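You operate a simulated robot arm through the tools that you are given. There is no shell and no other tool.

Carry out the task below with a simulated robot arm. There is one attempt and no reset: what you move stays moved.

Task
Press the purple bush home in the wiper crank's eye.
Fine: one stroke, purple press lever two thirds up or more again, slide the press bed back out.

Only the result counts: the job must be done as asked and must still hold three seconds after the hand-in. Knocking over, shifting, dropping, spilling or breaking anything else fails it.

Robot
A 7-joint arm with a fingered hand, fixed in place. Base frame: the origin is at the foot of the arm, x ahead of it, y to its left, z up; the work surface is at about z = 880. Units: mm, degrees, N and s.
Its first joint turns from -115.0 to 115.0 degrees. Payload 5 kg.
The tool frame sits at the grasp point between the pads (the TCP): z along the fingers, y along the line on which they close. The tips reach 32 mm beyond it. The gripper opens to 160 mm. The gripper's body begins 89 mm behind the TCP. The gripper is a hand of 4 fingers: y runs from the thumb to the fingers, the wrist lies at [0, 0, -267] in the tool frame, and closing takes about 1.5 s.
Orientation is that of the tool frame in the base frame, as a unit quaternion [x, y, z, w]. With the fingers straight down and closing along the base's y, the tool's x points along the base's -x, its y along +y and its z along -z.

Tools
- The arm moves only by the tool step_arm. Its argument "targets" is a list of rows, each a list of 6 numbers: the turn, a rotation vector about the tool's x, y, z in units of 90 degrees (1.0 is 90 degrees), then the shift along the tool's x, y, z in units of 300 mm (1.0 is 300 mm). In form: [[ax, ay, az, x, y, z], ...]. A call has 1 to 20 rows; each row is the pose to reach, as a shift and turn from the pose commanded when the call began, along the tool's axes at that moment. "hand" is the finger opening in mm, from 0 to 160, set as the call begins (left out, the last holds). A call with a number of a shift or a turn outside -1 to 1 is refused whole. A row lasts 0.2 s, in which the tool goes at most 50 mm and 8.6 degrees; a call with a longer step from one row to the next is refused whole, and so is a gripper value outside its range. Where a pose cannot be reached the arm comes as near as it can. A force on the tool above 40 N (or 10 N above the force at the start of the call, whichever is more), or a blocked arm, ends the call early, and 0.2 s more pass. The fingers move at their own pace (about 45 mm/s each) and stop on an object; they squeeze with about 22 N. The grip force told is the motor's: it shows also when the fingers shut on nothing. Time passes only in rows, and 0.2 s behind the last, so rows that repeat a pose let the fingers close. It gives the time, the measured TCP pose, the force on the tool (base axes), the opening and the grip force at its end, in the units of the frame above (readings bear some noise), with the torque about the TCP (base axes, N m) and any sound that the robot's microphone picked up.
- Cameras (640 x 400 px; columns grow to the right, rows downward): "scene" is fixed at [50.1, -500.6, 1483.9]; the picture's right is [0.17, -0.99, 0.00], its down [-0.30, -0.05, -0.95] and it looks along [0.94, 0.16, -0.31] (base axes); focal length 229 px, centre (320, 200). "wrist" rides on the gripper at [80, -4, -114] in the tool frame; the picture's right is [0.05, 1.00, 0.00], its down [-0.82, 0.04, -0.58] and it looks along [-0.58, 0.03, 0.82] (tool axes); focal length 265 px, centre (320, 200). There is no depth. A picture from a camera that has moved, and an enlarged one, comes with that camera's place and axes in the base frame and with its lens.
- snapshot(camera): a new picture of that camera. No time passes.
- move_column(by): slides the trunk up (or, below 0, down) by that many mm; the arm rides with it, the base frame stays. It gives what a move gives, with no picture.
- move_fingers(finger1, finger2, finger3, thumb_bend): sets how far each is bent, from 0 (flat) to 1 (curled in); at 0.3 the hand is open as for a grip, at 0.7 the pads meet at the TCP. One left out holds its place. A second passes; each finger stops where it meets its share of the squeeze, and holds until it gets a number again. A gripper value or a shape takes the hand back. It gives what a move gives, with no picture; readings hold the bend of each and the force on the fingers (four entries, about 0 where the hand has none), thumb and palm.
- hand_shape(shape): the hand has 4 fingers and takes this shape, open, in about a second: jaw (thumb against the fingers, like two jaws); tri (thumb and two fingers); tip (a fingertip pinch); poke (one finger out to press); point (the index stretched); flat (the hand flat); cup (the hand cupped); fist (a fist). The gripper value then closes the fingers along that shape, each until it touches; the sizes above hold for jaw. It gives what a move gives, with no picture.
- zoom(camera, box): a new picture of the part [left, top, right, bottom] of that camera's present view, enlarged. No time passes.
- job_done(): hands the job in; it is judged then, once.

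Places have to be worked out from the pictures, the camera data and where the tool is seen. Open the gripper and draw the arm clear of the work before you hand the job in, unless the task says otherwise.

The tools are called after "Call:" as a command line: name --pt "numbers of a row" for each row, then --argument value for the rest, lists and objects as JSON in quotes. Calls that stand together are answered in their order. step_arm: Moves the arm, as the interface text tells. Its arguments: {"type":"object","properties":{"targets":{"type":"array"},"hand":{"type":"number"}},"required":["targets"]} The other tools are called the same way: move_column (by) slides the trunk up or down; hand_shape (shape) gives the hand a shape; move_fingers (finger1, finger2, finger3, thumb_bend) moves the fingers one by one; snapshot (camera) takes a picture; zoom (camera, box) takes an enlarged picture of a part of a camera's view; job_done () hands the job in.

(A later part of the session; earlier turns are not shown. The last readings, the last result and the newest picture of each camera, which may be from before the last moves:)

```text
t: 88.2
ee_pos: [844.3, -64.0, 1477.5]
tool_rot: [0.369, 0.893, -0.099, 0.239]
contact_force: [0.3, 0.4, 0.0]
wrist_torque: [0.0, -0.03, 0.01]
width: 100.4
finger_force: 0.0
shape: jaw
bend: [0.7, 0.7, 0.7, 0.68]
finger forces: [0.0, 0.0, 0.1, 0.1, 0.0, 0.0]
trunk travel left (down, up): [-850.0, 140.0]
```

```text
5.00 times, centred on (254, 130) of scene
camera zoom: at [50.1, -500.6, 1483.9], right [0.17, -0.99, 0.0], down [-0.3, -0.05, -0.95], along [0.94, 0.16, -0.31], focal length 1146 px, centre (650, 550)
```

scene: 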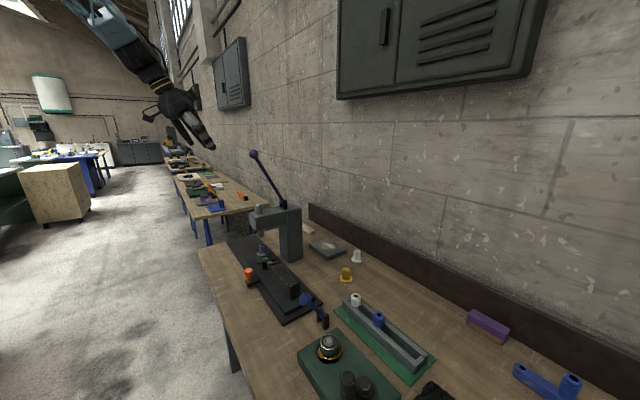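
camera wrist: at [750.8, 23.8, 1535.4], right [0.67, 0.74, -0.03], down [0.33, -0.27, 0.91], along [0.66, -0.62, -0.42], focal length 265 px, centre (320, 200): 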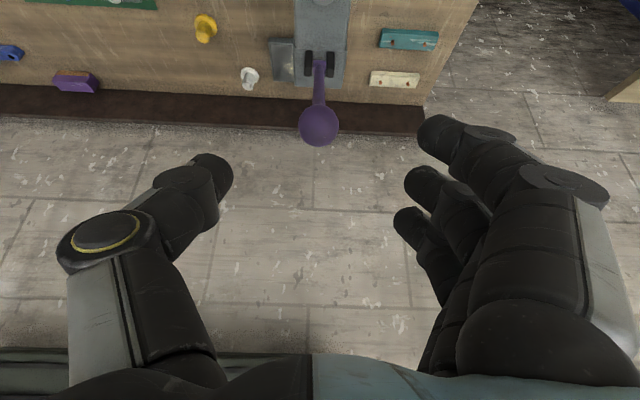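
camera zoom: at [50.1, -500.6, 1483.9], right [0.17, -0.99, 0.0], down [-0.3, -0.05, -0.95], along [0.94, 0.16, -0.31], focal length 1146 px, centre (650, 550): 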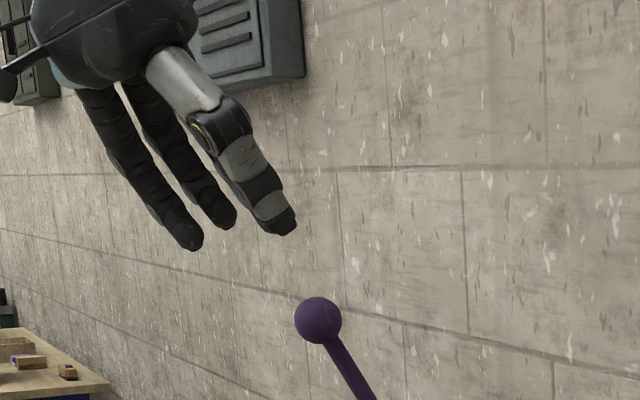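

The ball lies straight below along the tool axis. I advance about 96 mm so the ball sits a little deeper than the pads' contact line, for a caging grip.

Call:
step_arm --pt "0 0 0 0.002 -0.001 0.06" --pt "0 0 0 0.003 -0.002 0.12" --pt "0 0 0 0.005 -0.003 0.18" --pt "0 0 0 0.006 -0.004 0.24" --pt "0 0 0 0.007 -0.004 0.29" --pt "0 0 0 0.007 -0.004 0.32" --pt "0 0 0 0.007 -0.004 0.32"

Call:
snapshot --camera "wrist"

Call:
zoom --camera "scene" --box '[190, 100, 318, 180]'

```text
t: 89.8
ee_pos: [875.3, -97.4, 1393.4]
tool_rot: [0.37, 0.892, -0.099, 0.239]
contact_force: [1.2, 0.5, -0.5]
wrist_torque: [0.04, 0.06, -0.02]
width: 100.5
finger_force: 0.0
shape: jaw
bend: [0.7, 0.7, 0.7, 0.68]
finger forces: [0.0, 0.0, 0.1, 0.0, 0.1, 0.0]
trunk travel left (down, up): [-850.0, 140.0]
```

```text
taken
camera wrist: at [782.7, -9.1, 1451.5], right [0.67, 0.74, -0.03], down [0.33, -0.27, 0.91], along [0.66, -0.62, -0.42], focal length 265 px, centre (320, 200)
```

wrist: 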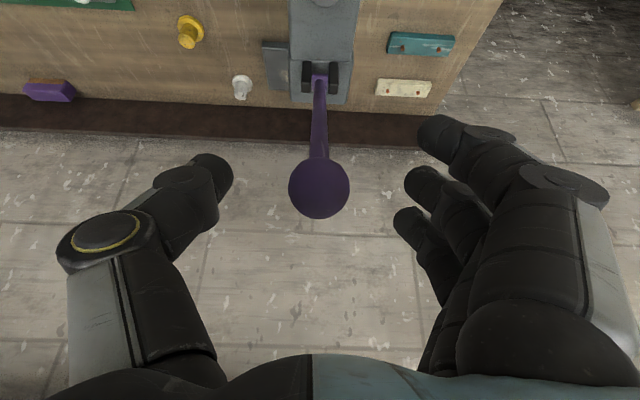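

```text
5.00 times, centred on (254, 140) of scene
camera zoom: at [50.1, -500.6, 1483.9], right [0.17, -0.99, 0.0], down [-0.3, -0.05, -0.95], along [0.94, 0.16, -0.31], focal length 1146 px, centre (650, 500)
```

zoom: 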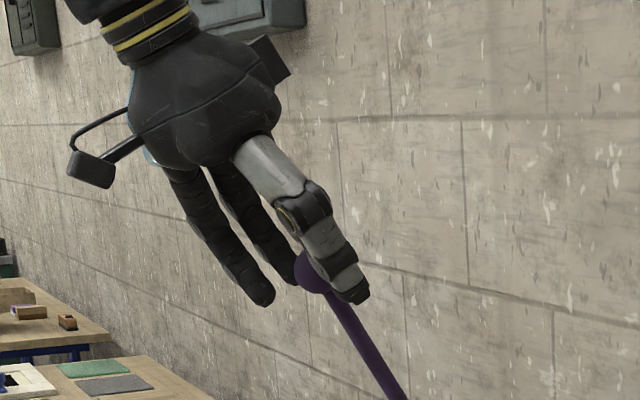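

The ball sits in the middle of the open hand. I close on it.

Call:
step_arm --pt "0 0 0 0 0 0" --pt "0 0 0 0 0 0" --pt "0 0 0 0 0 0" --pt "0 0 0 0 0 0" --pt "0 0 0 0 0 0" --pt "0 0 0 0 0 0" --pt "0 0 0 0 0 0" --pt "0 0 0 0 0 0" --hand 10

Call:
snapshot --camera "wrist"

Call:
zoom --camera "scene" --box '[190, 100, 318, 180]'

```text
t: 91.6
ee_pos: [874.1, -98.9, 1393.2]
tool_rot: [0.37, 0.892, -0.1, 0.238]
contact_force: [-6.6, -4.9, -2.2]
wrist_torque: [0.02, 0.08, -0.01]
width: 13.1
finger_force: 21.9
shape: jaw
bend: [0.68, 0.73, 0.68, 0.7]
finger forces: [0.0, 9.2, 0.1, 0.0, 18.8, 0.0]
trunk travel left (down, up): [-850.0, 140.0]
```

```text
taken
camera wrist: at [781.6, -11.0, 1451.2], right [0.68, 0.74, -0.03], down [0.33, -0.27, 0.91], along [0.66, -0.62, -0.42], focal length 265 px, centre (320, 200)
```

wrist: 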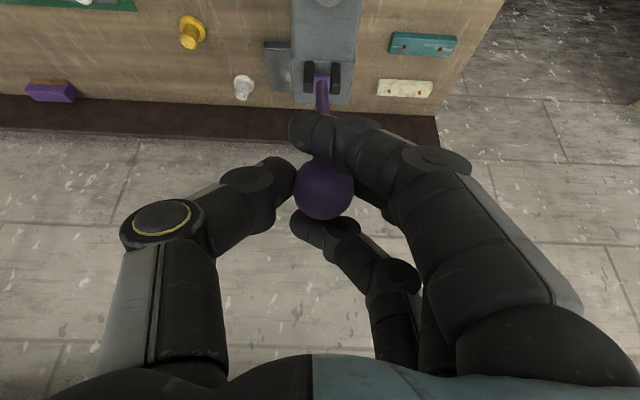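

```text
5.00 times, centred on (254, 140) of scene
camera zoom: at [50.1, -500.6, 1483.9], right [0.17, -0.99, 0.0], down [-0.3, -0.05, -0.95], along [0.94, 0.16, -0.31], focal length 1146 px, centre (650, 500)
```

zoom: 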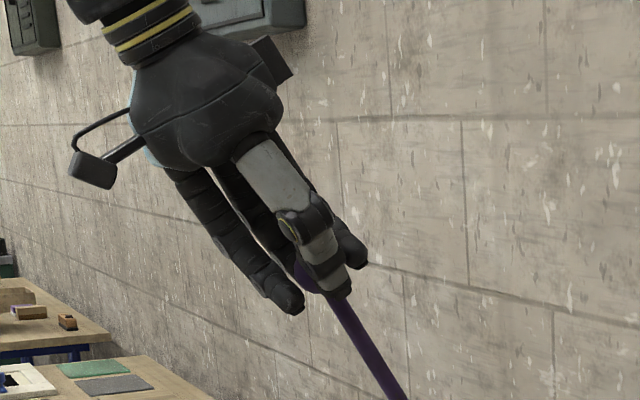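

The fingers cage the ball on all sides. I begin the stroke, drawing the ball along its arc from 62 down to 50 degrees, and check forces and the ram.

Call:
step_arm --pt "0 0 0 0.033 0 -0.001" --pt "0 0 0 0.068 0 0" --pt "0 0 0 0.103 0 0.002" --pt "0 0 0 0.137 0 0.006" --pt "0 0 0 0.172 0 0.011" --pt "0 0 0 0.172 0 0.011"

Call:
snapshot --camera "wrist"

Call:
zoom --camera "scene" --box '[190, 130, 318, 250]'

```text
t: 93.0
ee_pos: [844.6, -70.3, 1365.3]
tool_rot: [0.369, 0.892, -0.098, 0.24]
contact_force: [-5.7, -6.1, 0.5]
wrist_torque: [-0.14, -0.04, -0.08]
width: 13.0
finger_force: 21.7
shape: jaw
bend: [0.68, 0.73, 0.68, 0.7]
finger forces: [0.1, 8.9, 0.0, 0.0, 18.6, 0.0]
trunk travel left (down, up): [-850.0, 140.0]
```

```text
taken
camera wrist: at [752.0, 17.9, 1422.2], right [0.67, 0.74, -0.03], down [0.33, -0.27, 0.91], along [0.66, -0.62, -0.42], focal length 265 px, centre (320, 200)
```

wrist: 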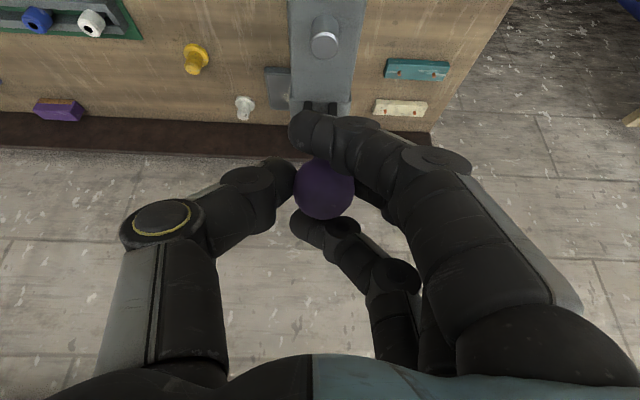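

```text
3.33 times, centred on (254, 190) of scene
camera zoom: at [50.1, -500.6, 1483.9], right [0.17, -0.99, 0.0], down [-0.3, -0.05, -0.95], along [0.94, 0.16, -0.31], focal length 764 px, centre (540, 233)
```

zoom: 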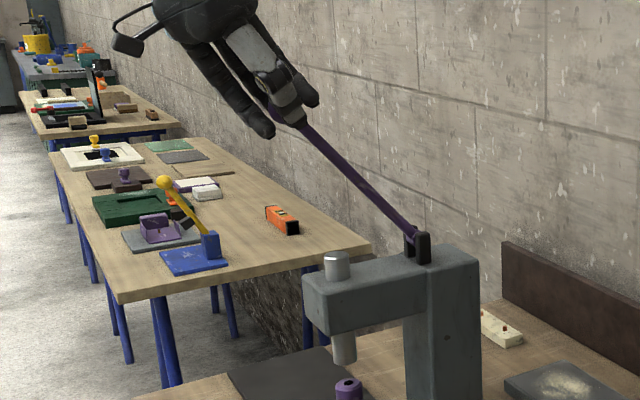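

The lever follows and the ram has come down about 12 mm with little force. I continue the same stroke to 30 degrees.

Call:
step_arm --pt "0 0 0 0.034 0 0.007" --pt "0 0 0 0.068 0 0.015" --pt "0 0 0 0.101 0 0.025" --pt "0 0 0 0.134 0 0.036" --pt "0 0 0 0.167 0 0.049" --pt "0 0 0 0.198 0 0.062" --pt "0 0 0 0.23 0 0.078" --pt "0 0 0 0.26 0 0.095" --pt "0 0 0 0.26 0 0.095"

Call:
zoom --camera "scene" --box '[200, 150, 328, 270]'

Call:
zoom --camera "scene" --box '[240, 220, 288, 250]'

```text
t: 95.0
ee_pos: [808.2, -31.5, 1299.6]
tool_rot: [0.37, 0.892, -0.099, 0.239]
contact_force: [-3.7, -13.3, -2.4]
wrist_torque: [-0.23, -0.07, -0.11]
width: 13.3
finger_force: 21.8
shape: jaw
bend: [0.68, 0.72, 0.68, 0.7]
finger forces: [0.0, 7.9, 0.1, 0.0, 20.0, 0.1]
trunk travel left (down, up): [-850.0, 140.0]
```

```text
3.33 times, centred on (264, 210) of scene
camera zoom: at [50.1, -500.6, 1483.9], right [0.17, -0.99, 0.0], down [-0.3, -0.05, -0.95], along [0.94, 0.16, -0.31], focal length 764 px, centre (507, 167)
```

zoom: 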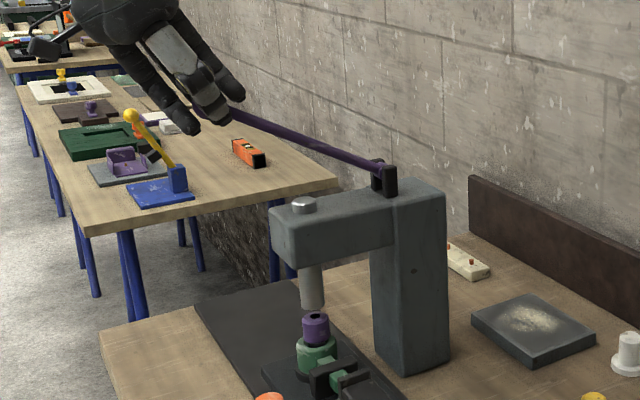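

```text
13.33 times, centred on (264, 235) of scene
camera zoom: at [50.1, -500.6, 1483.9], right [0.17, -0.99, 0.0], down [-0.3, -0.05, -0.95], along [0.94, 0.16, -0.31], focal length 3056 px, centre (1067, -267)
```

zoom: 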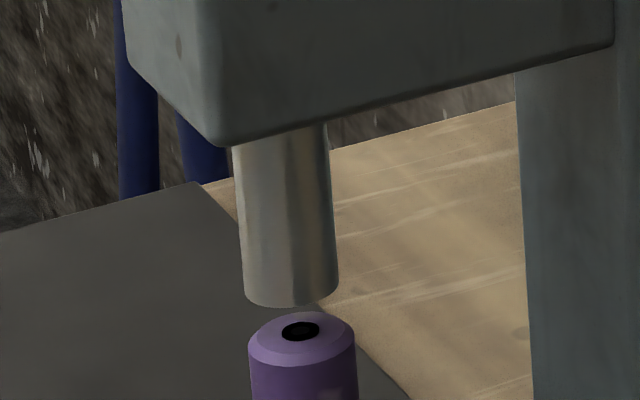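

The ram has 17 mm left to the bush and all moves smoothly. I carry on the stroke towards 10 degrees, easing the hand 1.5 mm sideways to balance the pinch.

Call:
step_arm --pt "0 0 0 0.03 -0.001 0.018" --pt "0 0 0 0.059 -0.002 0.037" --pt "0 0 0 0.087 -0.003 0.058" --pt "0 0 0 0.114 -0.004 0.08" --pt "0 0 0 0.14 -0.005 0.103" --pt "0 0 0 0.165 -0.005 0.126" --pt "0 0 0 0.189 -0.005 0.152" --pt "0 0 0 0.212 -0.005 0.178" --pt "0 0 0 0.212 -0.005 0.178"

Call:
zoom --camera "scene" --box '[200, 150, 328, 270]'

Call:
zoom --camera "scene" --box '[240, 225, 288, 255]'

```text
t: 97.0
ee_pos: [787.2, -14.2, 1221.6]
tool_rot: [0.37, 0.893, -0.098, 0.238]
contact_force: [4.4, -13.4, -0.6]
wrist_torque: [-0.25, -0.13, -0.06]
width: 12.2
finger_force: 22.0
shape: jaw
bend: [0.68, 0.72, 0.68, 0.7]
finger forces: [0.0, 9.3, 0.0, 0.1, 16.7, 0.0]
trunk travel left (down, up): [-850.0, 140.0]
```

```text
3.33 times, centred on (264, 210) of scene
camera zoom: at [50.1, -500.6, 1483.9], right [0.17, -0.99, 0.0], down [-0.3, -0.05, -0.95], along [0.94, 0.16, -0.31], focal length 764 px, centre (507, 167)
```

zoom: 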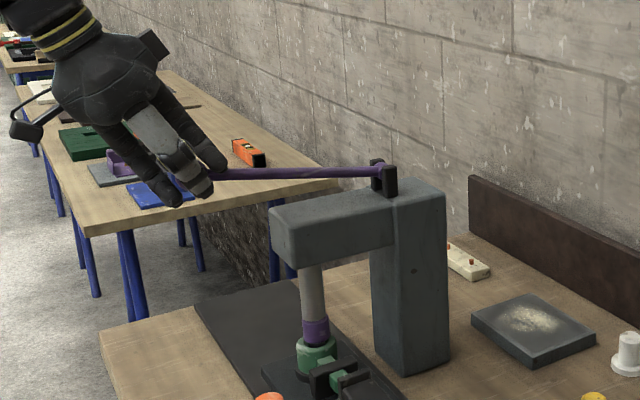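

```text
13.33 times, centred on (264, 240) of scene
camera zoom: at [50.1, -500.6, 1483.9], right [0.17, -0.99, 0.0], down [-0.3, -0.05, -0.95], along [0.94, 0.16, -0.31], focal length 3056 px, centre (1067, -333)
```

zoom: 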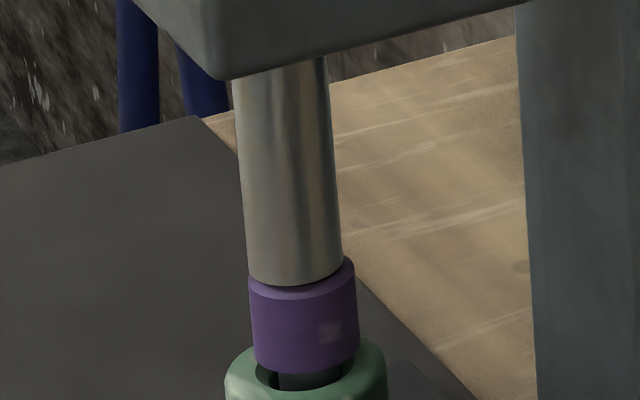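

The ram has just reached the bush's top at about 10 degrees. I press on slowly, 1 degree per row, to 4 degrees, watching the force.

Call:
step_arm --pt "0 0 0 0.009 0 0.011" --pt "0 0 0 0.018 0 0.022" --pt "0 0 0 0.026 0 0.033" --pt "0 0 0 0.034 0 0.044" --pt "0 0 0 0.042 0 0.055" --pt "0 0 0 0.05 0 0.067" --pt "0 0 0 0.05 0 0.067"

Call:
zoom --camera "scene" --box '[240, 225, 288, 255]'

Call:
zoom --camera "scene" --box '[200, 150, 328, 270]'

```text
t: 98.6
ee_pos: [784.1, -11.0, 1197.7]
tool_rot: [0.37, 0.893, -0.099, 0.237]
contact_force: [4.7, -13.8, -0.8]
wrist_torque: [-0.26, -0.15, -0.05]
width: 12.2
finger_force: 21.7
shape: jaw
bend: [0.68, 0.72, 0.68, 0.7]
finger forces: [0.0, 9.6, 0.5, 0.0, 16.1, 0.0]
trunk travel left (down, up): [-850.0, 140.0]
```

```text
13.33 times, centred on (264, 240) of scene
camera zoom: at [50.1, -500.6, 1483.9], right [0.17, -0.99, 0.0], down [-0.3, -0.05, -0.95], along [0.94, 0.16, -0.31], focal length 3056 px, centre (1067, -333)
```

zoom: 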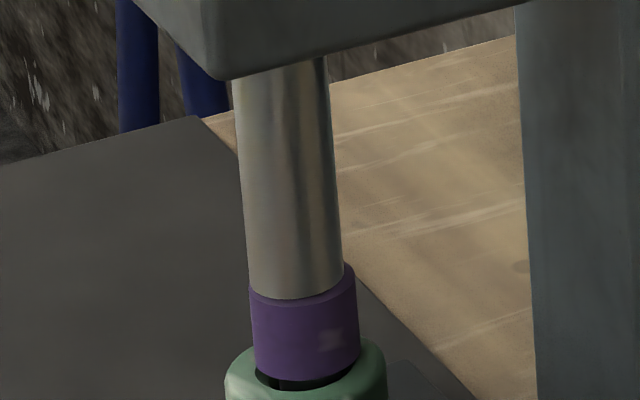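

```text
3.33 times, centred on (264, 210) of scene
camera zoom: at [50.1, -500.6, 1483.9], right [0.17, -0.99, 0.0], down [-0.3, -0.05, -0.95], along [0.94, 0.16, -0.31], focal length 764 px, centre (507, 167)
```

zoom: 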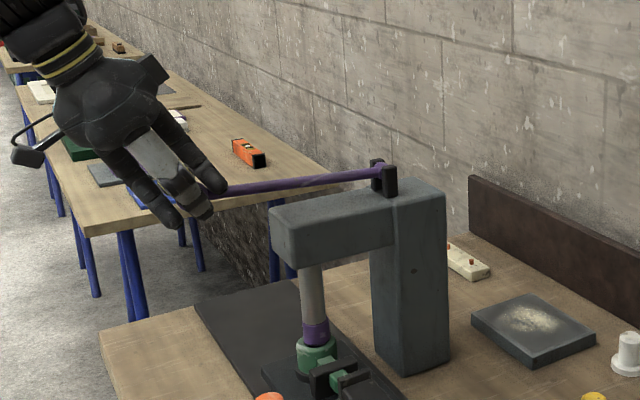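

The bush is sinking with the ram and the force stays low. I continue smoothly to -4 degrees.

Call:
step_arm --pt "0 0 0 0.008 0 0.012" --pt "0 0 0 0.016 0 0.023" --pt "0 0 0 0.023 0 0.035" --pt "0 0 0 0.03 0 0.047" --pt "0 0 0 0.037 0 0.059" --pt "0 0 0 0.043 0 0.071" --pt "0 0 0 0.05 0 0.084" --pt "0 0 0 0.056 0 0.096" --pt "0 0 0 0.056 0 0.096"

Call:
zoom --camera "scene" --box '[240, 225, 288, 255]'

Call:
zoom --camera "scene" --box '[200, 150, 328, 270]'

```text
t: 100.3
ee_pos: [784.0, -10.0, 1173.9]
tool_rot: [0.37, 0.892, -0.099, 0.242]
contact_force: [-14.3, -5.3, 22.3]
wrist_torque: [-0.49, -0.19, -0.18]
width: 12.3
finger_force: 21.6
shape: jaw
bend: [0.68, 0.73, 0.72, 0.72]
finger forces: [0.0, 6.1, 21.0, 0.0, 18.3, 0.0]
trunk travel left (down, up): [-850.0, 140.0]
stopped in row 8: the force on the tool passed its limit at 43 N (the readings are from after the stop); the commanded pose is now the measured one
```

```text
13.33 times, centred on (264, 240) of scene
camera zoom: at [50.1, -500.6, 1483.9], right [0.17, -0.99, 0.0], down [-0.3, -0.05, -0.95], along [0.94, 0.16, -0.31], focal length 3056 px, centre (1067, -333)
```

zoom: 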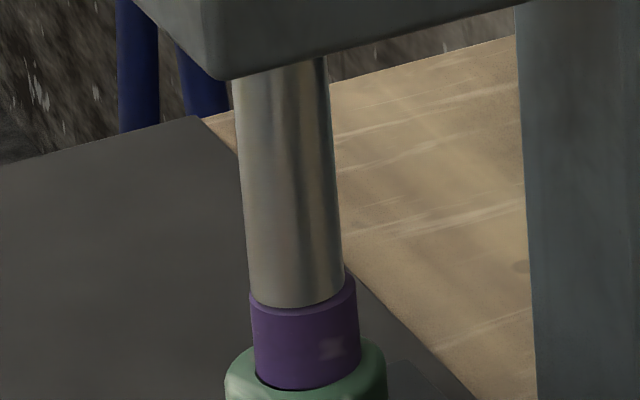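

```text
3.33 times, centred on (264, 210) of scene
camera zoom: at [50.1, -500.6, 1483.9], right [0.17, -0.99, 0.0], down [-0.3, -0.05, -0.95], along [0.94, 0.16, -0.31], focal length 764 px, centre (507, 167)
```

zoom: 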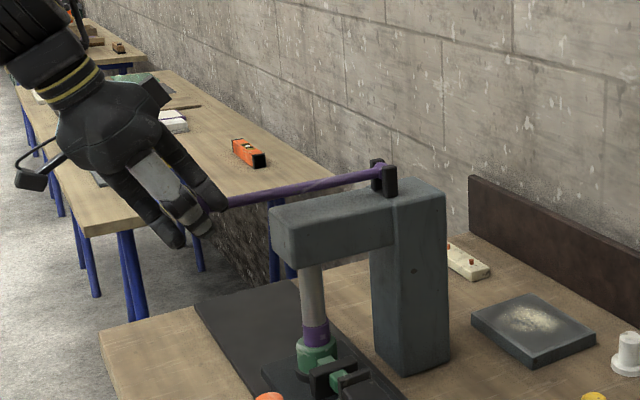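

The force rose sharply to 43 N at about -2 degrees and the call stopped: the bush has gone down about 7 mm, which was its gap to the eye. I look closely at whether the collar is seated.

Call:
zoom --camera "scene" --box '[250, 236, 282, 256]'

Call:
snapshot --camera "wrist"

Call:
zoom --camera "wrist" --box '[240, 0, 400, 100]'

```text
16.00 times, centred on (266, 246) of scene
camera zoom: at [50.1, -500.6, 1483.9], right [0.17, -0.99, 0.0], down [-0.3, -0.05, -0.95], along [0.94, 0.16, -0.31], focal length 3667 px, centre (1184, -536)
```

zoom: 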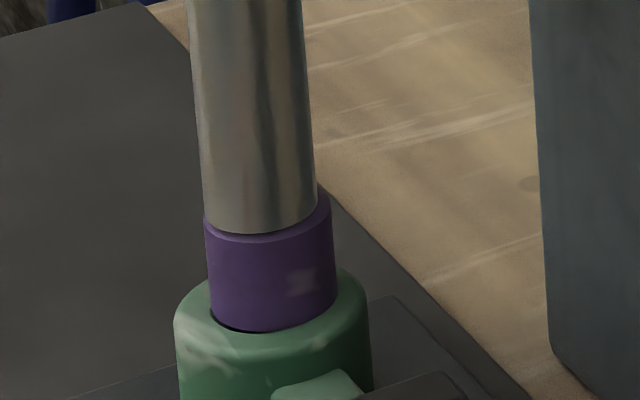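

```text
taken
camera wrist: at [691.7, 77.9, 1230.5], right [0.68, 0.74, -0.02], down [0.32, -0.26, 0.91], along [0.66, -0.62, -0.41], focal length 265 px, centre (320, 200)
```

wrist: 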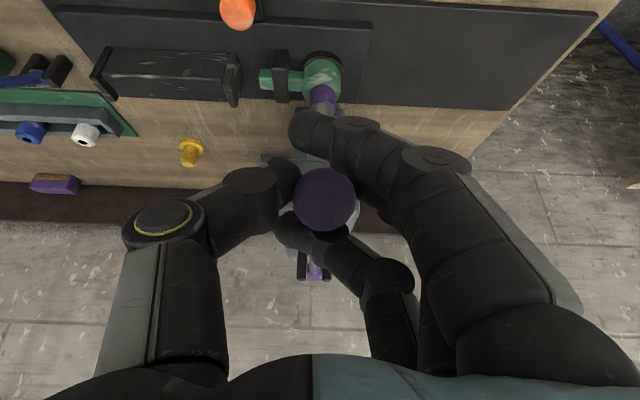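

```text
4.00 times, centred on (320, 50) of wrist
camera zoom: at [691.7, 77.9, 1230.5], right [0.68, 0.74, -0.02], down [0.32, -0.26, 0.91], along [0.66, -0.62, -0.41], focal length 1062 px, centre (320, 800)
```

zoom: 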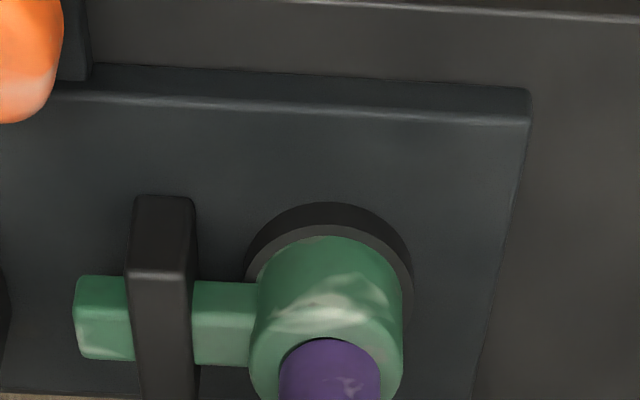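

Measured in the picture, the collar's underside is level with the eye's top face, so it looks seated. To be sure, I lean on the lever a little more within the same stroke.

Call:
step_arm --pt "0 0 0 0.003 0 0.006" --pt "0 0 0 0.007 0 0.012" --pt "0 0 0 0.01 0 0.018" --pt "0 0 0 0.01 0 0.018"

Call:
zoom --camera "scene" --box '[250, 236, 282, 256]'

```text
t: 100.8
ee_pos: [785.8, -11.3, 1171.3]
tool_rot: [0.371, 0.891, -0.099, 0.244]
contact_force: [-17.1, -1.1, 23.0]
wrist_torque: [-0.49, -0.26, -0.19]
width: 12.3
finger_force: 22.2
shape: jaw
bend: [0.68, 0.73, 0.72, 0.72]
finger forces: [0.0, 5.7, 24.1, 0.1, 17.0, 0.0]
trunk travel left (down, up): [-850.0, 140.0]
stopped in row 2: the force on the tool passed its limit at 41 N (the readings are from after the stop); the commanded pose is now the measured one
```

```text
16.00 times, centred on (266, 246) of scene
camera zoom: at [50.1, -500.6, 1483.9], right [0.17, -0.99, 0.0], down [-0.3, -0.05, -0.95], along [0.94, 0.16, -0.31], focal length 3667 px, centre (1184, -536)
```

zoom: 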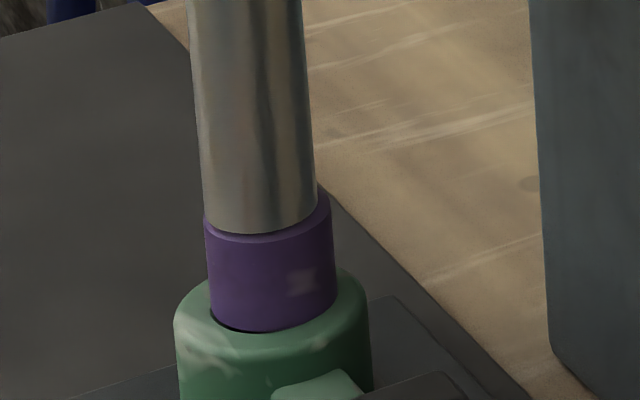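

Nothing moves further at 41 N: the bush is hard home. Now I raise the lever back along the same arc to where it started.

Call:
step_arm --pt "0 0 0 -0.028 0 -0.048" --pt "0 0 0 -0.059 0 -0.094" --pt "0 0 0 -0.093 0 -0.138" --pt "0 0 0 -0.14 0 -0.189" --pt "0 0 0 -0.191 0 -0.236" --pt "0 0 0 -0.247 0 -0.278" --pt "0 0 0 -0.305 0 -0.316" --pt "0 0 0 -0.367 0 -0.348" --pt "0 0 0 -0.431 0 -0.374" --pt "0 0 0 -0.497 0 -0.395" --pt "0 0 0 -0.565 0 -0.41" --pt "0 0 0 -0.565 0 -0.41"

Call:
snapshot --camera "wrist"

Call:
zoom --camera "scene" --box '[190, 130, 318, 260]'

```text
t: 103.4
ee_pos: [847.9, -73.4, 1360.1]
tool_rot: [0.371, 0.891, -0.098, 0.241]
contact_force: [-0.4, -25.7, -28.3]
wrist_torque: [0.43, 0.55, -0.45]
width: 10.3
finger_force: 21.5
shape: jaw
bend: [0.68, 0.72, 0.64, 0.71]
finger forces: [0.1, 8.4, 24.6, 0.0, 20.6, 0.0]
trunk travel left (down, up): [-850.0, 140.0]
```

```text
taken
camera wrist: at [755.6, 14.0, 1417.6], right [0.68, 0.74, -0.02], down [0.32, -0.27, 0.91], along [0.66, -0.62, -0.42], focal length 265 px, centre (320, 200)
```

wrist: 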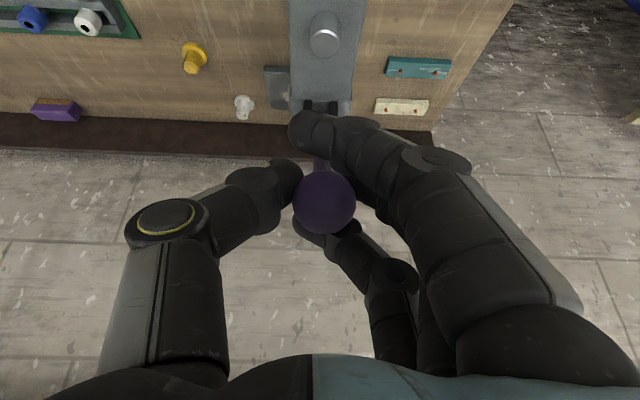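

```text
3.08 times, centred on (254, 195) of scene
camera zoom: at [50.1, -500.6, 1483.9], right [0.17, -0.99, 0.0], down [-0.3, -0.05, -0.95], along [0.94, 0.16, -0.31], focal length 705 px, centre (523, 215)
```

zoom: 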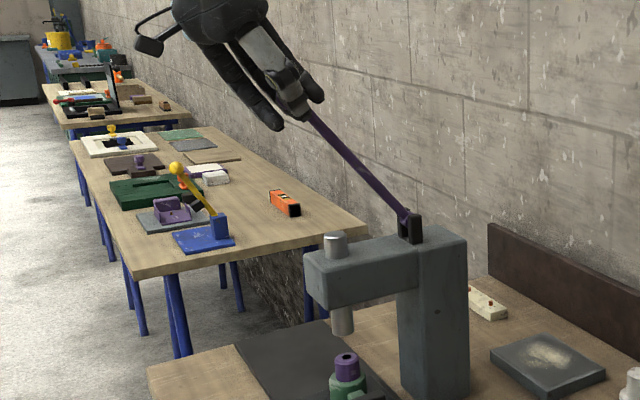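

The lever is back at about 50 degrees and the ram is up; the bush stays down in the eye. The hand is pulling outward a little, so I relax it 6 mm inward while finishing the lift to about 61 degrees.

Call:
step_arm --pt "0 0 0 -0.01 0 0.012" --pt "0 0 0 -0.034 0 0.014" --pt "0 0 0 -0.069 0 0.013" --pt "0 0 0 -0.103 0 0.011" --pt "0 0 0 -0.138 0 0.01" --pt "0 0 0 -0.158 0 0.01" --pt "0 0 0 -0.158 0 0.01"

Call:
zoom --camera "scene" --box '[190, 120, 318, 250]'

Call:
snapshot --camera "wrist"

```text
t: 105.0
ee_pos: [875.6, -99.8, 1381.9]
tool_rot: [0.371, 0.892, -0.098, 0.241]
contact_force: [-9.8, -7.6, -11.6]
wrist_torque: [0.21, 0.3, -0.27]
width: 10.9
finger_force: 21.8
shape: jaw
bend: [0.68, 0.73, 0.66, 0.72]
finger forces: [0.0, 4.8, 8.3, 0.0, 15.7, 0.2]
trunk travel left (down, up): [-850.0, 140.0]
```

```text
3.08 times, centred on (254, 185) of scene
camera zoom: at [50.1, -500.6, 1483.9], right [0.17, -0.99, 0.0], down [-0.3, -0.05, -0.95], along [0.94, 0.16, -0.31], focal length 705 px, centre (523, 246)
```

zoom: 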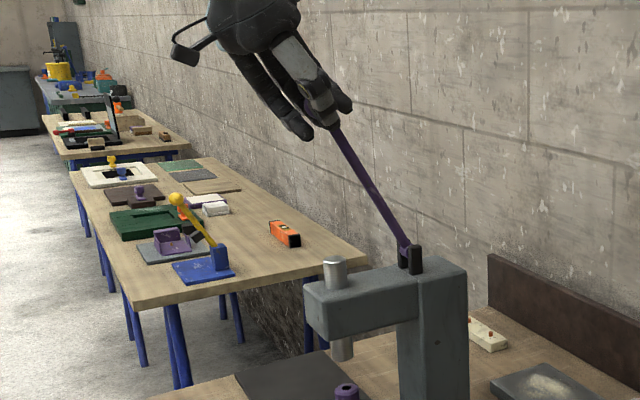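

```text
taken
camera wrist: at [783.2, -13.2, 1438.7], right [0.68, 0.74, -0.02], down [0.32, -0.27, 0.91], along [0.66, -0.62, -0.41], focal length 265 px, centre (320, 200)
```

wrist: 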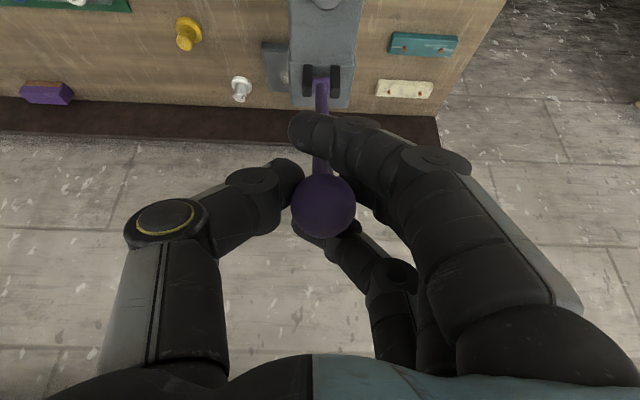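

The lever is up at about 60 degrees. I open the hand and see whether the lever stays.

Call:
step_arm --pt "0 0 0 0 0 0" --pt "0 0 0 0 0 0" --pt "0 0 0 0 0 0" --pt "0 0 0 0 0 0" --pt "0 0 0 0 0 0" --pt "0 0 0 0 0 0" --pt "0 0 0 0 0 0" --hand 110

Call:
snapshot --camera "wrist"

Call:
zoom --camera "scene" --box '[190, 120, 318, 250]'

```text
t: 106.6
ee_pos: [876.4, -100.4, 1381.4]
tool_rot: [0.37, 0.892, -0.098, 0.242]
contact_force: [-0.8, -0.9, -0.4]
wrist_torque: [0.0, 0.05, 0.02]
width: 109.7
finger_force: 0.1
shape: jaw
bend: [0.67, 0.68, 0.67, 0.64]
finger forces: [0.0, 0.1, 0.0, 0.1, 0.0, 0.1]
trunk travel left (down, up): [-850.0, 140.0]
```

```text
taken
camera wrist: at [783.6, -12.0, 1438.9], right [0.68, 0.74, -0.02], down [0.32, -0.27, 0.91], along [0.66, -0.62, -0.41], focal length 265 px, centre (320, 200)
```

wrist: 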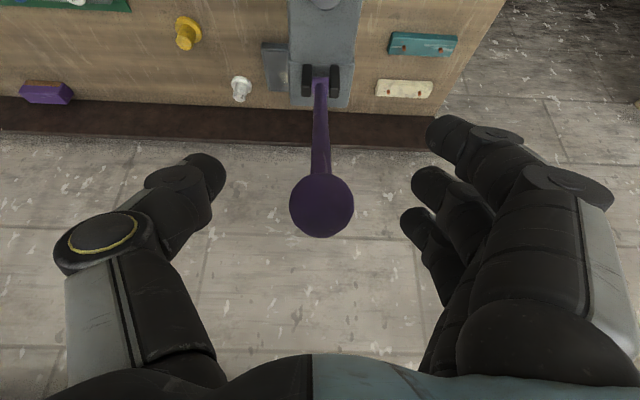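

```text
3.08 times, centred on (254, 185) of scene
camera zoom: at [50.1, -500.6, 1483.9], right [0.17, -0.99, 0.0], down [-0.3, -0.05, -0.95], along [0.94, 0.16, -0.31], focal length 705 px, centre (523, 246)
```

zoom: 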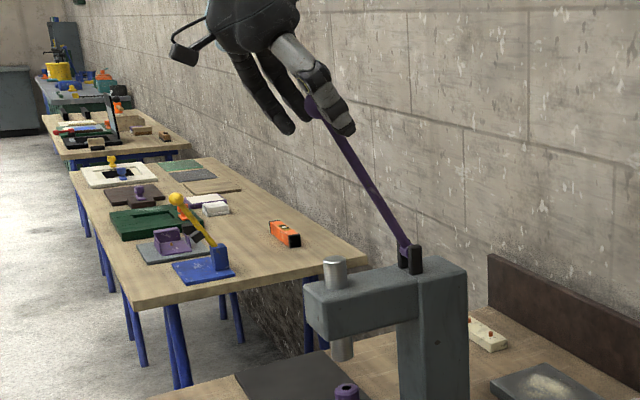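

The lever stays up by itself. I withdraw along the tool axis, then sideways to the robot's side, well clear of the ball, and go back to the pinch shape.

Call:
step_arm --pt "0 0 0 0 0 -0.06" --pt "0 0 0 0 0 -0.15" --pt "0 0 0 0 0 -0.27" --pt "0 0 0 0 0 -0.4" --pt "0 0 0 0.083 0 -0.448" --pt "0 0 0 0.166 0 -0.495" --pt "0 0 0 0.248 0 -0.543" --pt "0 0 0 0.331 0 -0.591" --pt "0 0 0 0.331 0 -0.591"

Call:
hand_shape --shape "tip"

Call:
step_arm --pt "0 0 0 0.071 0 0.124" --pt "0 0 0 0.143 0 0.247" --pt "0 0 0 0.214 0 0.371" --pt "0 0 0 0.286 0 0.495" --pt "0 0 0 0.357 0 0.619" --pt "0 0 0 0.429 0 0.742" --pt "0 0 0 0.5 0 0.866" --pt "0 0 0 0.5 0 0.866" --hand 80

Call:
snapshot --camera "wrist"

Call:
snapshot --camera "scene"

```text
t: 108.6
ee_pos: [755.9, 23.9, 1484.1]
tool_rot: [0.371, 0.891, -0.098, 0.242]
contact_force: [0.2, 0.4, -0.9]
wrist_torque: [0.01, 0.03, 0.01]
width: 110.2
finger_force: 0.1
shape: jaw
bend: [0.67, 0.68, 0.67, 0.64]
finger forces: [0.1, 0.0, 0.0, 0.0, 0.0, 0.1]
trunk travel left (down, up): [-850.0, 140.0]
```

```text
t: 109.5
ee_pos: [753.8, 24.6, 1485.0]
tool_rot: [0.371, 0.891, -0.098, 0.243]
contact_force: [0.9, 0.1, 1.1]
wrist_torque: [0.0, 0.0, -0.04]
width: 159.7
finger_force: 0.1
shape: tip
bend: [0.01, 0.3, 0.01, 0.3]
finger forces: [0.0, 0.1, 0.0, 0.1, 0.0, 0.0]
trunk travel left (down, up): [-850.0, 140.0]
```

```text
t: 111.3
ee_pos: [754.5, 22.5, 1188.1]
tool_rot: [0.37, 0.891, -0.097, 0.243]
contact_force: [-1.0, 0.3, -0.4]
wrist_torque: [-0.01, -0.02, 0.04]
width: 80.8
finger_force: 0.1
shape: tip
bend: [0.01, 0.72, 0.01, 0.7]
finger forces: [0.0, 0.0, 0.2, 0.0, 0.1, 0.0]
trunk travel left (down, up): [-850.0, 140.0]
```

```text
taken
camera wrist: at [661.5, 110.8, 1244.8], right [0.68, 0.74, -0.02], down [0.32, -0.27, 0.91], along [0.67, -0.62, -0.41], focal length 265 px, centre (320, 200)
```

wrist: 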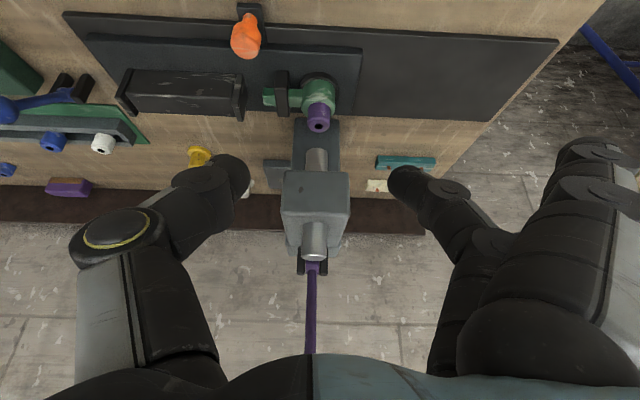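

```text
taken
```

scene: 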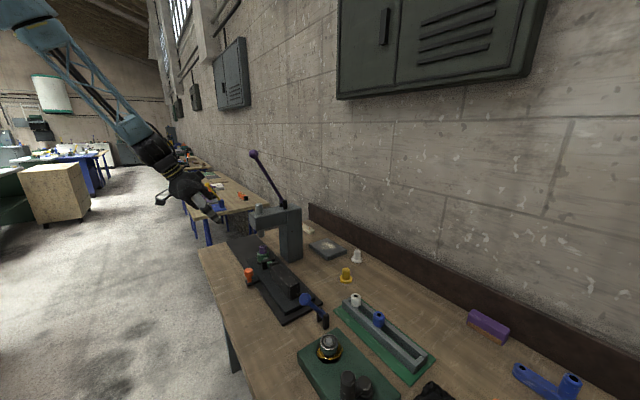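

The lever stays up and the hand is clear. I enlarge the bush in both views to verify that it is seated.

Call:
zoom --camera "wrist" --box '[288, 75, 352, 135]'

Call:
zoom --camera "scene" --box '[246, 236, 286, 261]'

Call:
zoom --camera "scene" --box '[230, 140, 310, 220]'

```text
6.67 times, centred on (320, 105) of wrist
camera zoom: at [661.5, 110.8, 1244.8], right [0.68, 0.74, -0.02], down [0.32, -0.27, 0.91], along [0.67, -0.62, -0.41], focal length 1769 px, centre (320, 833)
```

zoom: 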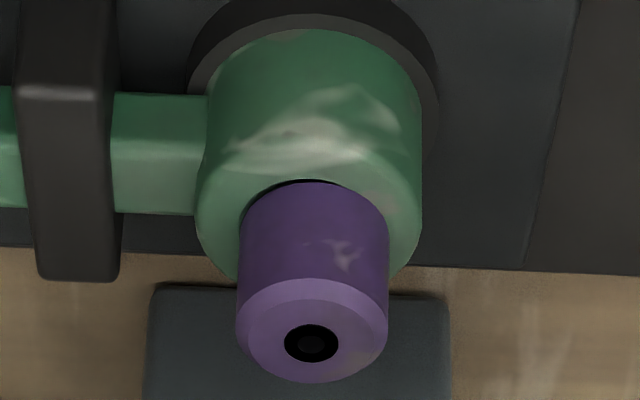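

```text
16.00 times, centred on (266, 248) of scene
camera zoom: at [50.1, -500.6, 1483.9], right [0.17, -0.99, 0.0], down [-0.3, -0.05, -0.95], along [0.94, 0.16, -0.31], focal length 3667 px, centre (1184, -576)
```

zoom: 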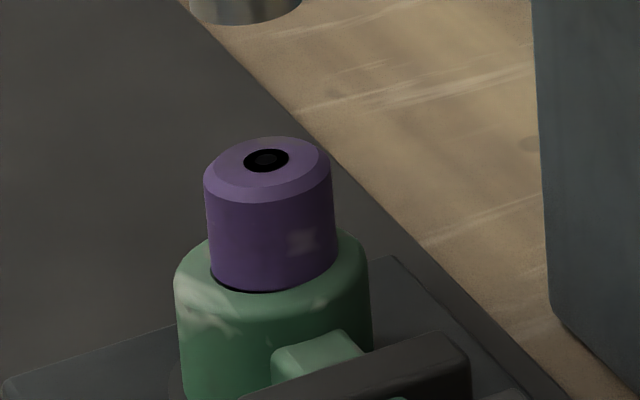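

```text
5.00 times, centred on (270, 180) of scene
camera zoom: at [50.1, -500.6, 1483.9], right [0.17, -0.99, 0.0], down [-0.3, -0.05, -0.95], along [0.94, 0.16, -0.31], focal length 1146 px, centre (570, 300)
```

zoom: 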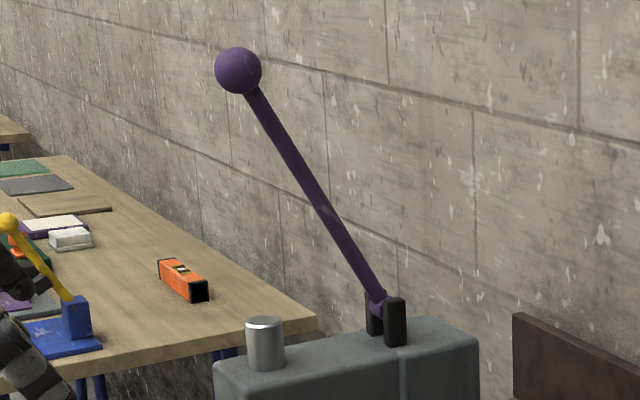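

The collar sits down on the eye all round and the lever is exactly back at its starting angle. Now to slide the bed out again: I return above the orange knob.

Call:
step_arm --pt "0 0 0 0.033 -0.06 0.095" --pt "0 0 0 0.066 -0.12 0.19" --pt "0 0 0 0.099 -0.18 0.285" --pt "0 0 0 0.132 -0.24 0.38" --pt "0 0 0 0.164 -0.298 0.476" --pt "0 0 0 0.164 -0.298 0.476"

Call:
snapshot --camera "wrist"

```text
t: 112.7
ee_pos: [712.7, -59.2, 1038.2]
tool_rot: [0.37, 0.891, -0.098, 0.242]
contact_force: [0.0, 0.3, -0.6]
wrist_torque: [0.0, -0.01, -0.04]
width: 80.6
finger_force: 0.0
shape: tip
bend: [0.01, 0.72, 0.01, 0.7]
finger forces: [0.0, 0.0, 0.0, 0.0, 0.0, 0.0]
trunk travel left (down, up): [-850.0, 140.0]
```

```text
taken
camera wrist: at [619.2, 28.7, 1095.6], right [0.68, 0.74, -0.02], down [0.32, -0.27, 0.91], along [0.67, -0.62, -0.41], focal length 265 px, centre (320, 200)
```

wrist: 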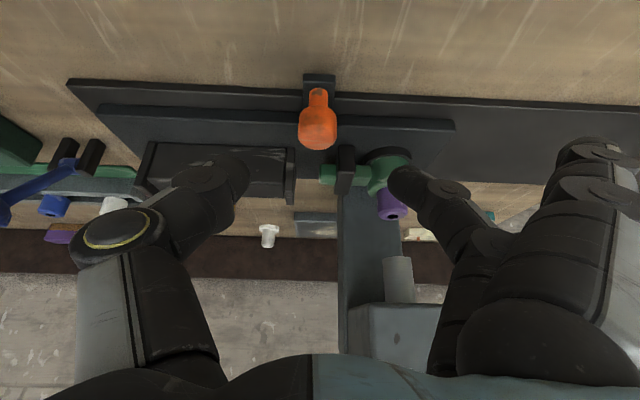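

The knob is straight ahead. I advance about 98 mm along the tool axis, with a 1.2 mm sideways correction, and close on it.

Call:
step_arm --pt "0 0 0 0 -0.004 0.09" --pt "0 0 0 0 -0.004 0.18" --pt "0 0 0 0 -0.004 0.26" --pt "0 0 0 0 -0.004 0.31" --pt "0 0 0 0 -0.004 0.327" --pt "0 0 0 0 -0.004 0.327"

Call:
snapshot --camera "wrist"

Call:
step_arm --pt "0 0 0 0 0 0" --pt "0 0 0 0 0 0" --pt "0 0 0 0 0 0" --pt "0 0 0 0 0 0" --pt "0 0 0 0 0 0" --pt "0 0 0 0 0 0" --pt "0 0 0 0 0 0" --hand 15

Call:
snapshot --camera "wrist"

```text
t: 114.1
ee_pos: [747.5, -95.8, 951.0]
tool_rot: [0.371, 0.891, -0.098, 0.242]
contact_force: [0.1, -0.3, 0.4]
wrist_torque: [-0.05, 0.0, 0.01]
width: 81.0
finger_force: 0.1
shape: tip
bend: [0.01, 0.72, 0.01, 0.7]
finger forces: [0.1, 0.0, 0.1, 0.0, 0.0, 0.0]
trunk travel left (down, up): [-850.0, 140.0]
```

```text
taken
camera wrist: at [654.8, -7.7, 1009.5], right [0.68, 0.74, -0.02], down [0.32, -0.27, 0.91], along [0.66, -0.62, -0.41], focal length 265 px, centre (320, 200)
```

wrist: 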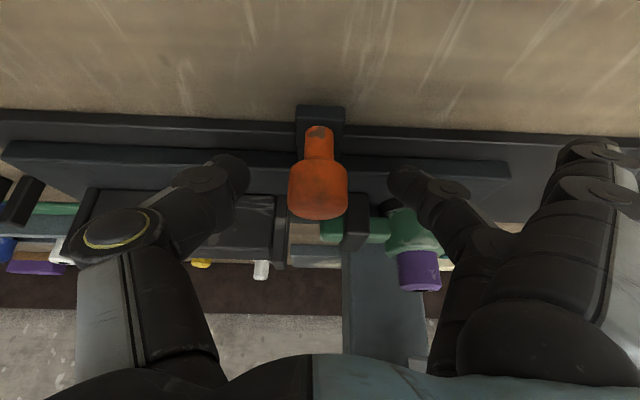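

```text
t: 115.7
ee_pos: [748.4, -97.1, 952.7]
tool_rot: [0.37, 0.892, -0.098, 0.242]
contact_force: [0.5, -4.1, -2.3]
wrist_torque: [-0.05, 0.02, -0.04]
width: 27.2
finger_force: 21.7
shape: tip
bend: [0.27, 0.73, 0.27, 0.7]
finger forces: [0.1, 19.1, 0.1, 0.0, 21.1, 0.0]
trunk travel left (down, up): [-850.0, 140.0]
```

```text
taken
camera wrist: at [654.9, -8.1, 1009.4], right [0.68, 0.74, -0.02], down [0.32, -0.27, 0.91], along [0.66, -0.62, -0.41], focal length 265 px, centre (320, 200)
```

wrist: 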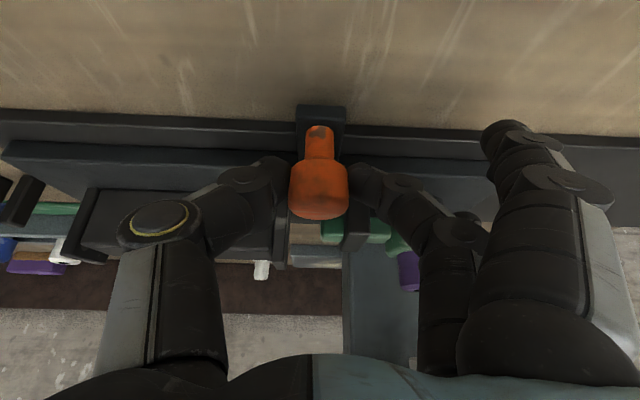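

Gripped. I slide the bed back out along +rail at the same gentle pace, first 170 mm.

Call:
step_arm --pt "0 0 0 0 0.02 0" --pt "0 0 0 0 0.05 0" --pt "0 0 0 0 0.085 0" --pt "0 0 0 0 0.12 0" --pt "0 0 0 0 0.155 0" --pt "0 0 0 0 0.19 0" --pt "0 0 0 0 0.225 0" --pt "0 0 0 0 0.26 0" --pt "0 0 0 0 0.295 0" --pt "0 0 0 0 0.33 0" --pt "0 0 0 0 0.365 0" --pt "0 0 0 0 0.4 0" --pt "0 0 0 0 0.435 0" --pt "0 0 0 0 0.47 0" --pt "0 0 0 0 0.505 0" --pt "0 0 0 0 0.54 0" --pt "0 0 0 0 0.56 0" --pt "0 0 0 0 0.567 0" --pt "0 0 0 0 0.567 0"

Call:
zoom --camera "scene" --box '[190, 200, 318, 280]'

Call:
snapshot --camera "wrist"

```text
t: 119.7
ee_pos: [868.0, 23.6, 952.9]
tool_rot: [0.37, 0.892, -0.098, 0.242]
contact_force: [-0.4, -1.7, -6.1]
wrist_torque: [0.05, 0.03, -0.04]
width: 26.9
finger_force: 21.6
shape: tip
bend: [0.28, 0.73, 0.28, 0.7]
finger forces: [0.1, 19.4, 0.0, 0.1, 20.7, 0.0]
trunk travel left (down, up): [-850.0, 140.0]
```

```text
5.00 times, centred on (254, 240) of scene
camera zoom: at [50.1, -500.6, 1483.9], right [0.17, -0.99, 0.0], down [-0.3, -0.05, -0.95], along [0.94, 0.16, -0.31], focal length 1146 px, centre (650, 0)
```

zoom: 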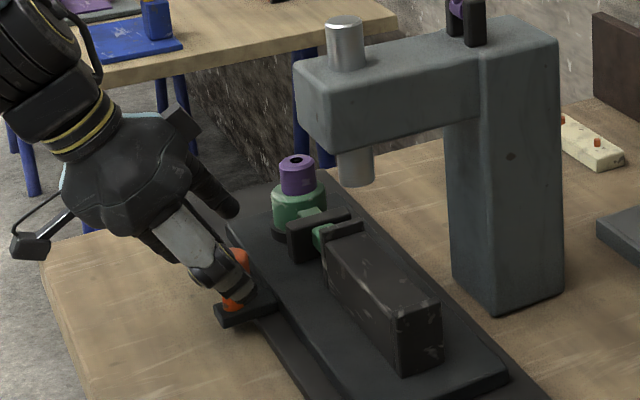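

```text
taken
camera wrist: at [775.3, 112.1, 1009.7], right [0.68, 0.74, -0.02], down [0.32, -0.27, 0.91], along [0.66, -0.62, -0.41], focal length 265 px, centre (320, 200)
```

wrist: 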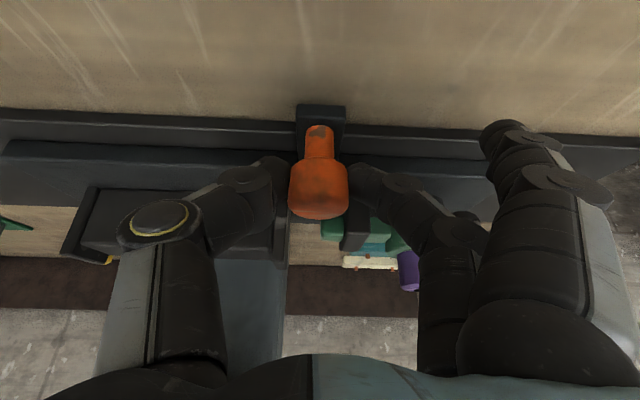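

The bed and seated bush come along. About 71 mm remain to the original out position; I continue and feel for the end at the last millimetres.

Call:
step_arm --pt "0 0 0 0 0.015 0" --pt "0 0 0 0 0.04 0" --pt "0 0 0 0 0.07 0" --pt "0 0 0 0 0.1 0" --pt "0 0 0 0 0.13 0" --pt "0 0 0 0 0.16 0" --pt "0 0 0 0 0.185 0" --pt "0 0 0 0 0.205 0" --pt "0 0 0 0 0.22 0" --pt "0 0 0 0 0.23 0" --pt "0 0 0 0 0.238 0" --pt "0 0 0 0 0.238 0"

Call:
zoom --camera "scene" --box '[190, 200, 286, 260]'

Call:
snapshot --camera "wrist"

```text
t: 122.3
ee_pos: [919.2, 73.9, 953.1]
tool_rot: [0.371, 0.891, -0.098, 0.242]
contact_force: [-4.4, -5.3, -11.5]
wrist_torque: [-0.02, 0.11, -0.12]
width: 26.4
finger_force: 22.5
shape: tip
bend: [0.28, 0.73, 0.28, 0.7]
finger forces: [0.0, 17.5, 0.0, 0.0, 23.4, 0.0]
trunk travel left (down, up): [-850.0, 140.0]
```

```text
6.67 times, centred on (238, 230) of scene
camera zoom: at [50.1, -500.6, 1483.9], right [0.17, -0.99, 0.0], down [-0.3, -0.05, -0.95], along [0.94, 0.16, -0.31], focal length 1528 px, centre (867, 0)
```

zoom: 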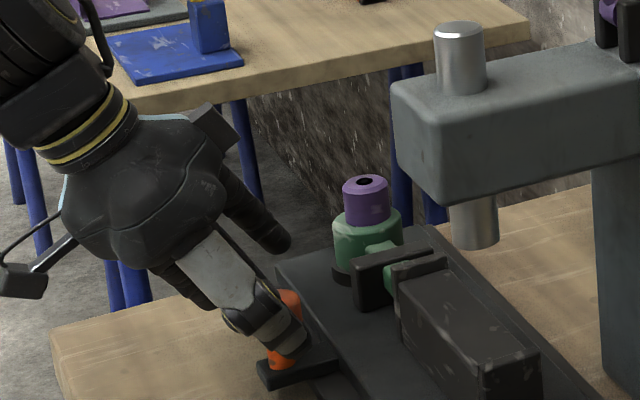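

```text
taken
camera wrist: at [825.2, 162.2, 1010.2], right [0.68, 0.74, -0.02], down [0.32, -0.27, 0.91], along [0.66, -0.62, -0.41], focal length 265 px, centre (320, 200)
```

wrist: 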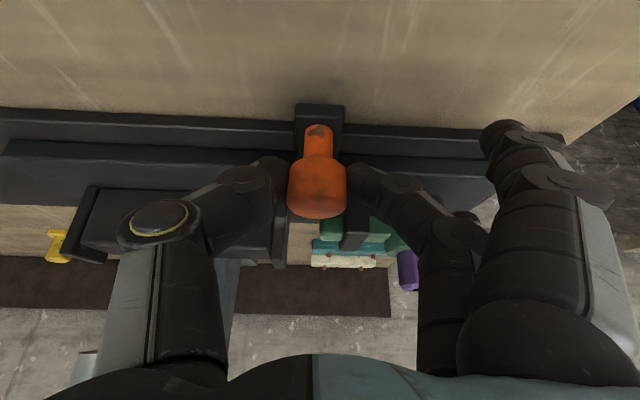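

The eye is back at the very spot in the picture where it started. I nudge 3 mm more to make sure the bed is fully out.

Call:
step_arm --pt "0 0 0 0 0.004 0" --pt "0 0 0 0 0.007 0" --pt "0 0 0 0 0.01 0" --pt "0 0 0 0 0.01 0"

Call:
zoom --camera "scene" --box '[190, 200, 286, 260]'

```text
t: 123.3
ee_pos: [920.6, 76.2, 953.8]
tool_rot: [0.371, 0.891, -0.099, 0.241]
contact_force: [-13.6, -7.3, -9.2]
wrist_torque: [-0.16, 0.39, -0.22]
width: 26.7
finger_force: 22.4
shape: tip
bend: [0.28, 0.73, 0.28, 0.7]
finger forces: [0.0, 15.0, 0.1, 0.0, 27.5, 0.0]
trunk travel left (down, up): [-850.0, 140.0]
```

```text
6.67 times, centred on (238, 230) of scene
camera zoom: at [50.1, -500.6, 1483.9], right [0.17, -0.99, 0.0], down [-0.3, -0.05, -0.95], along [0.94, 0.16, -0.31], focal length 1528 px, centre (867, 0)
```

zoom: 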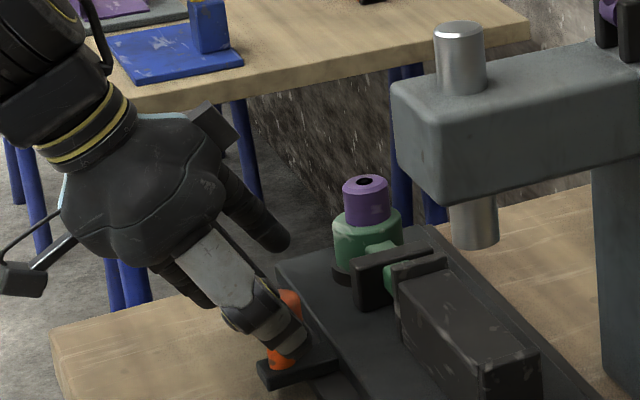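

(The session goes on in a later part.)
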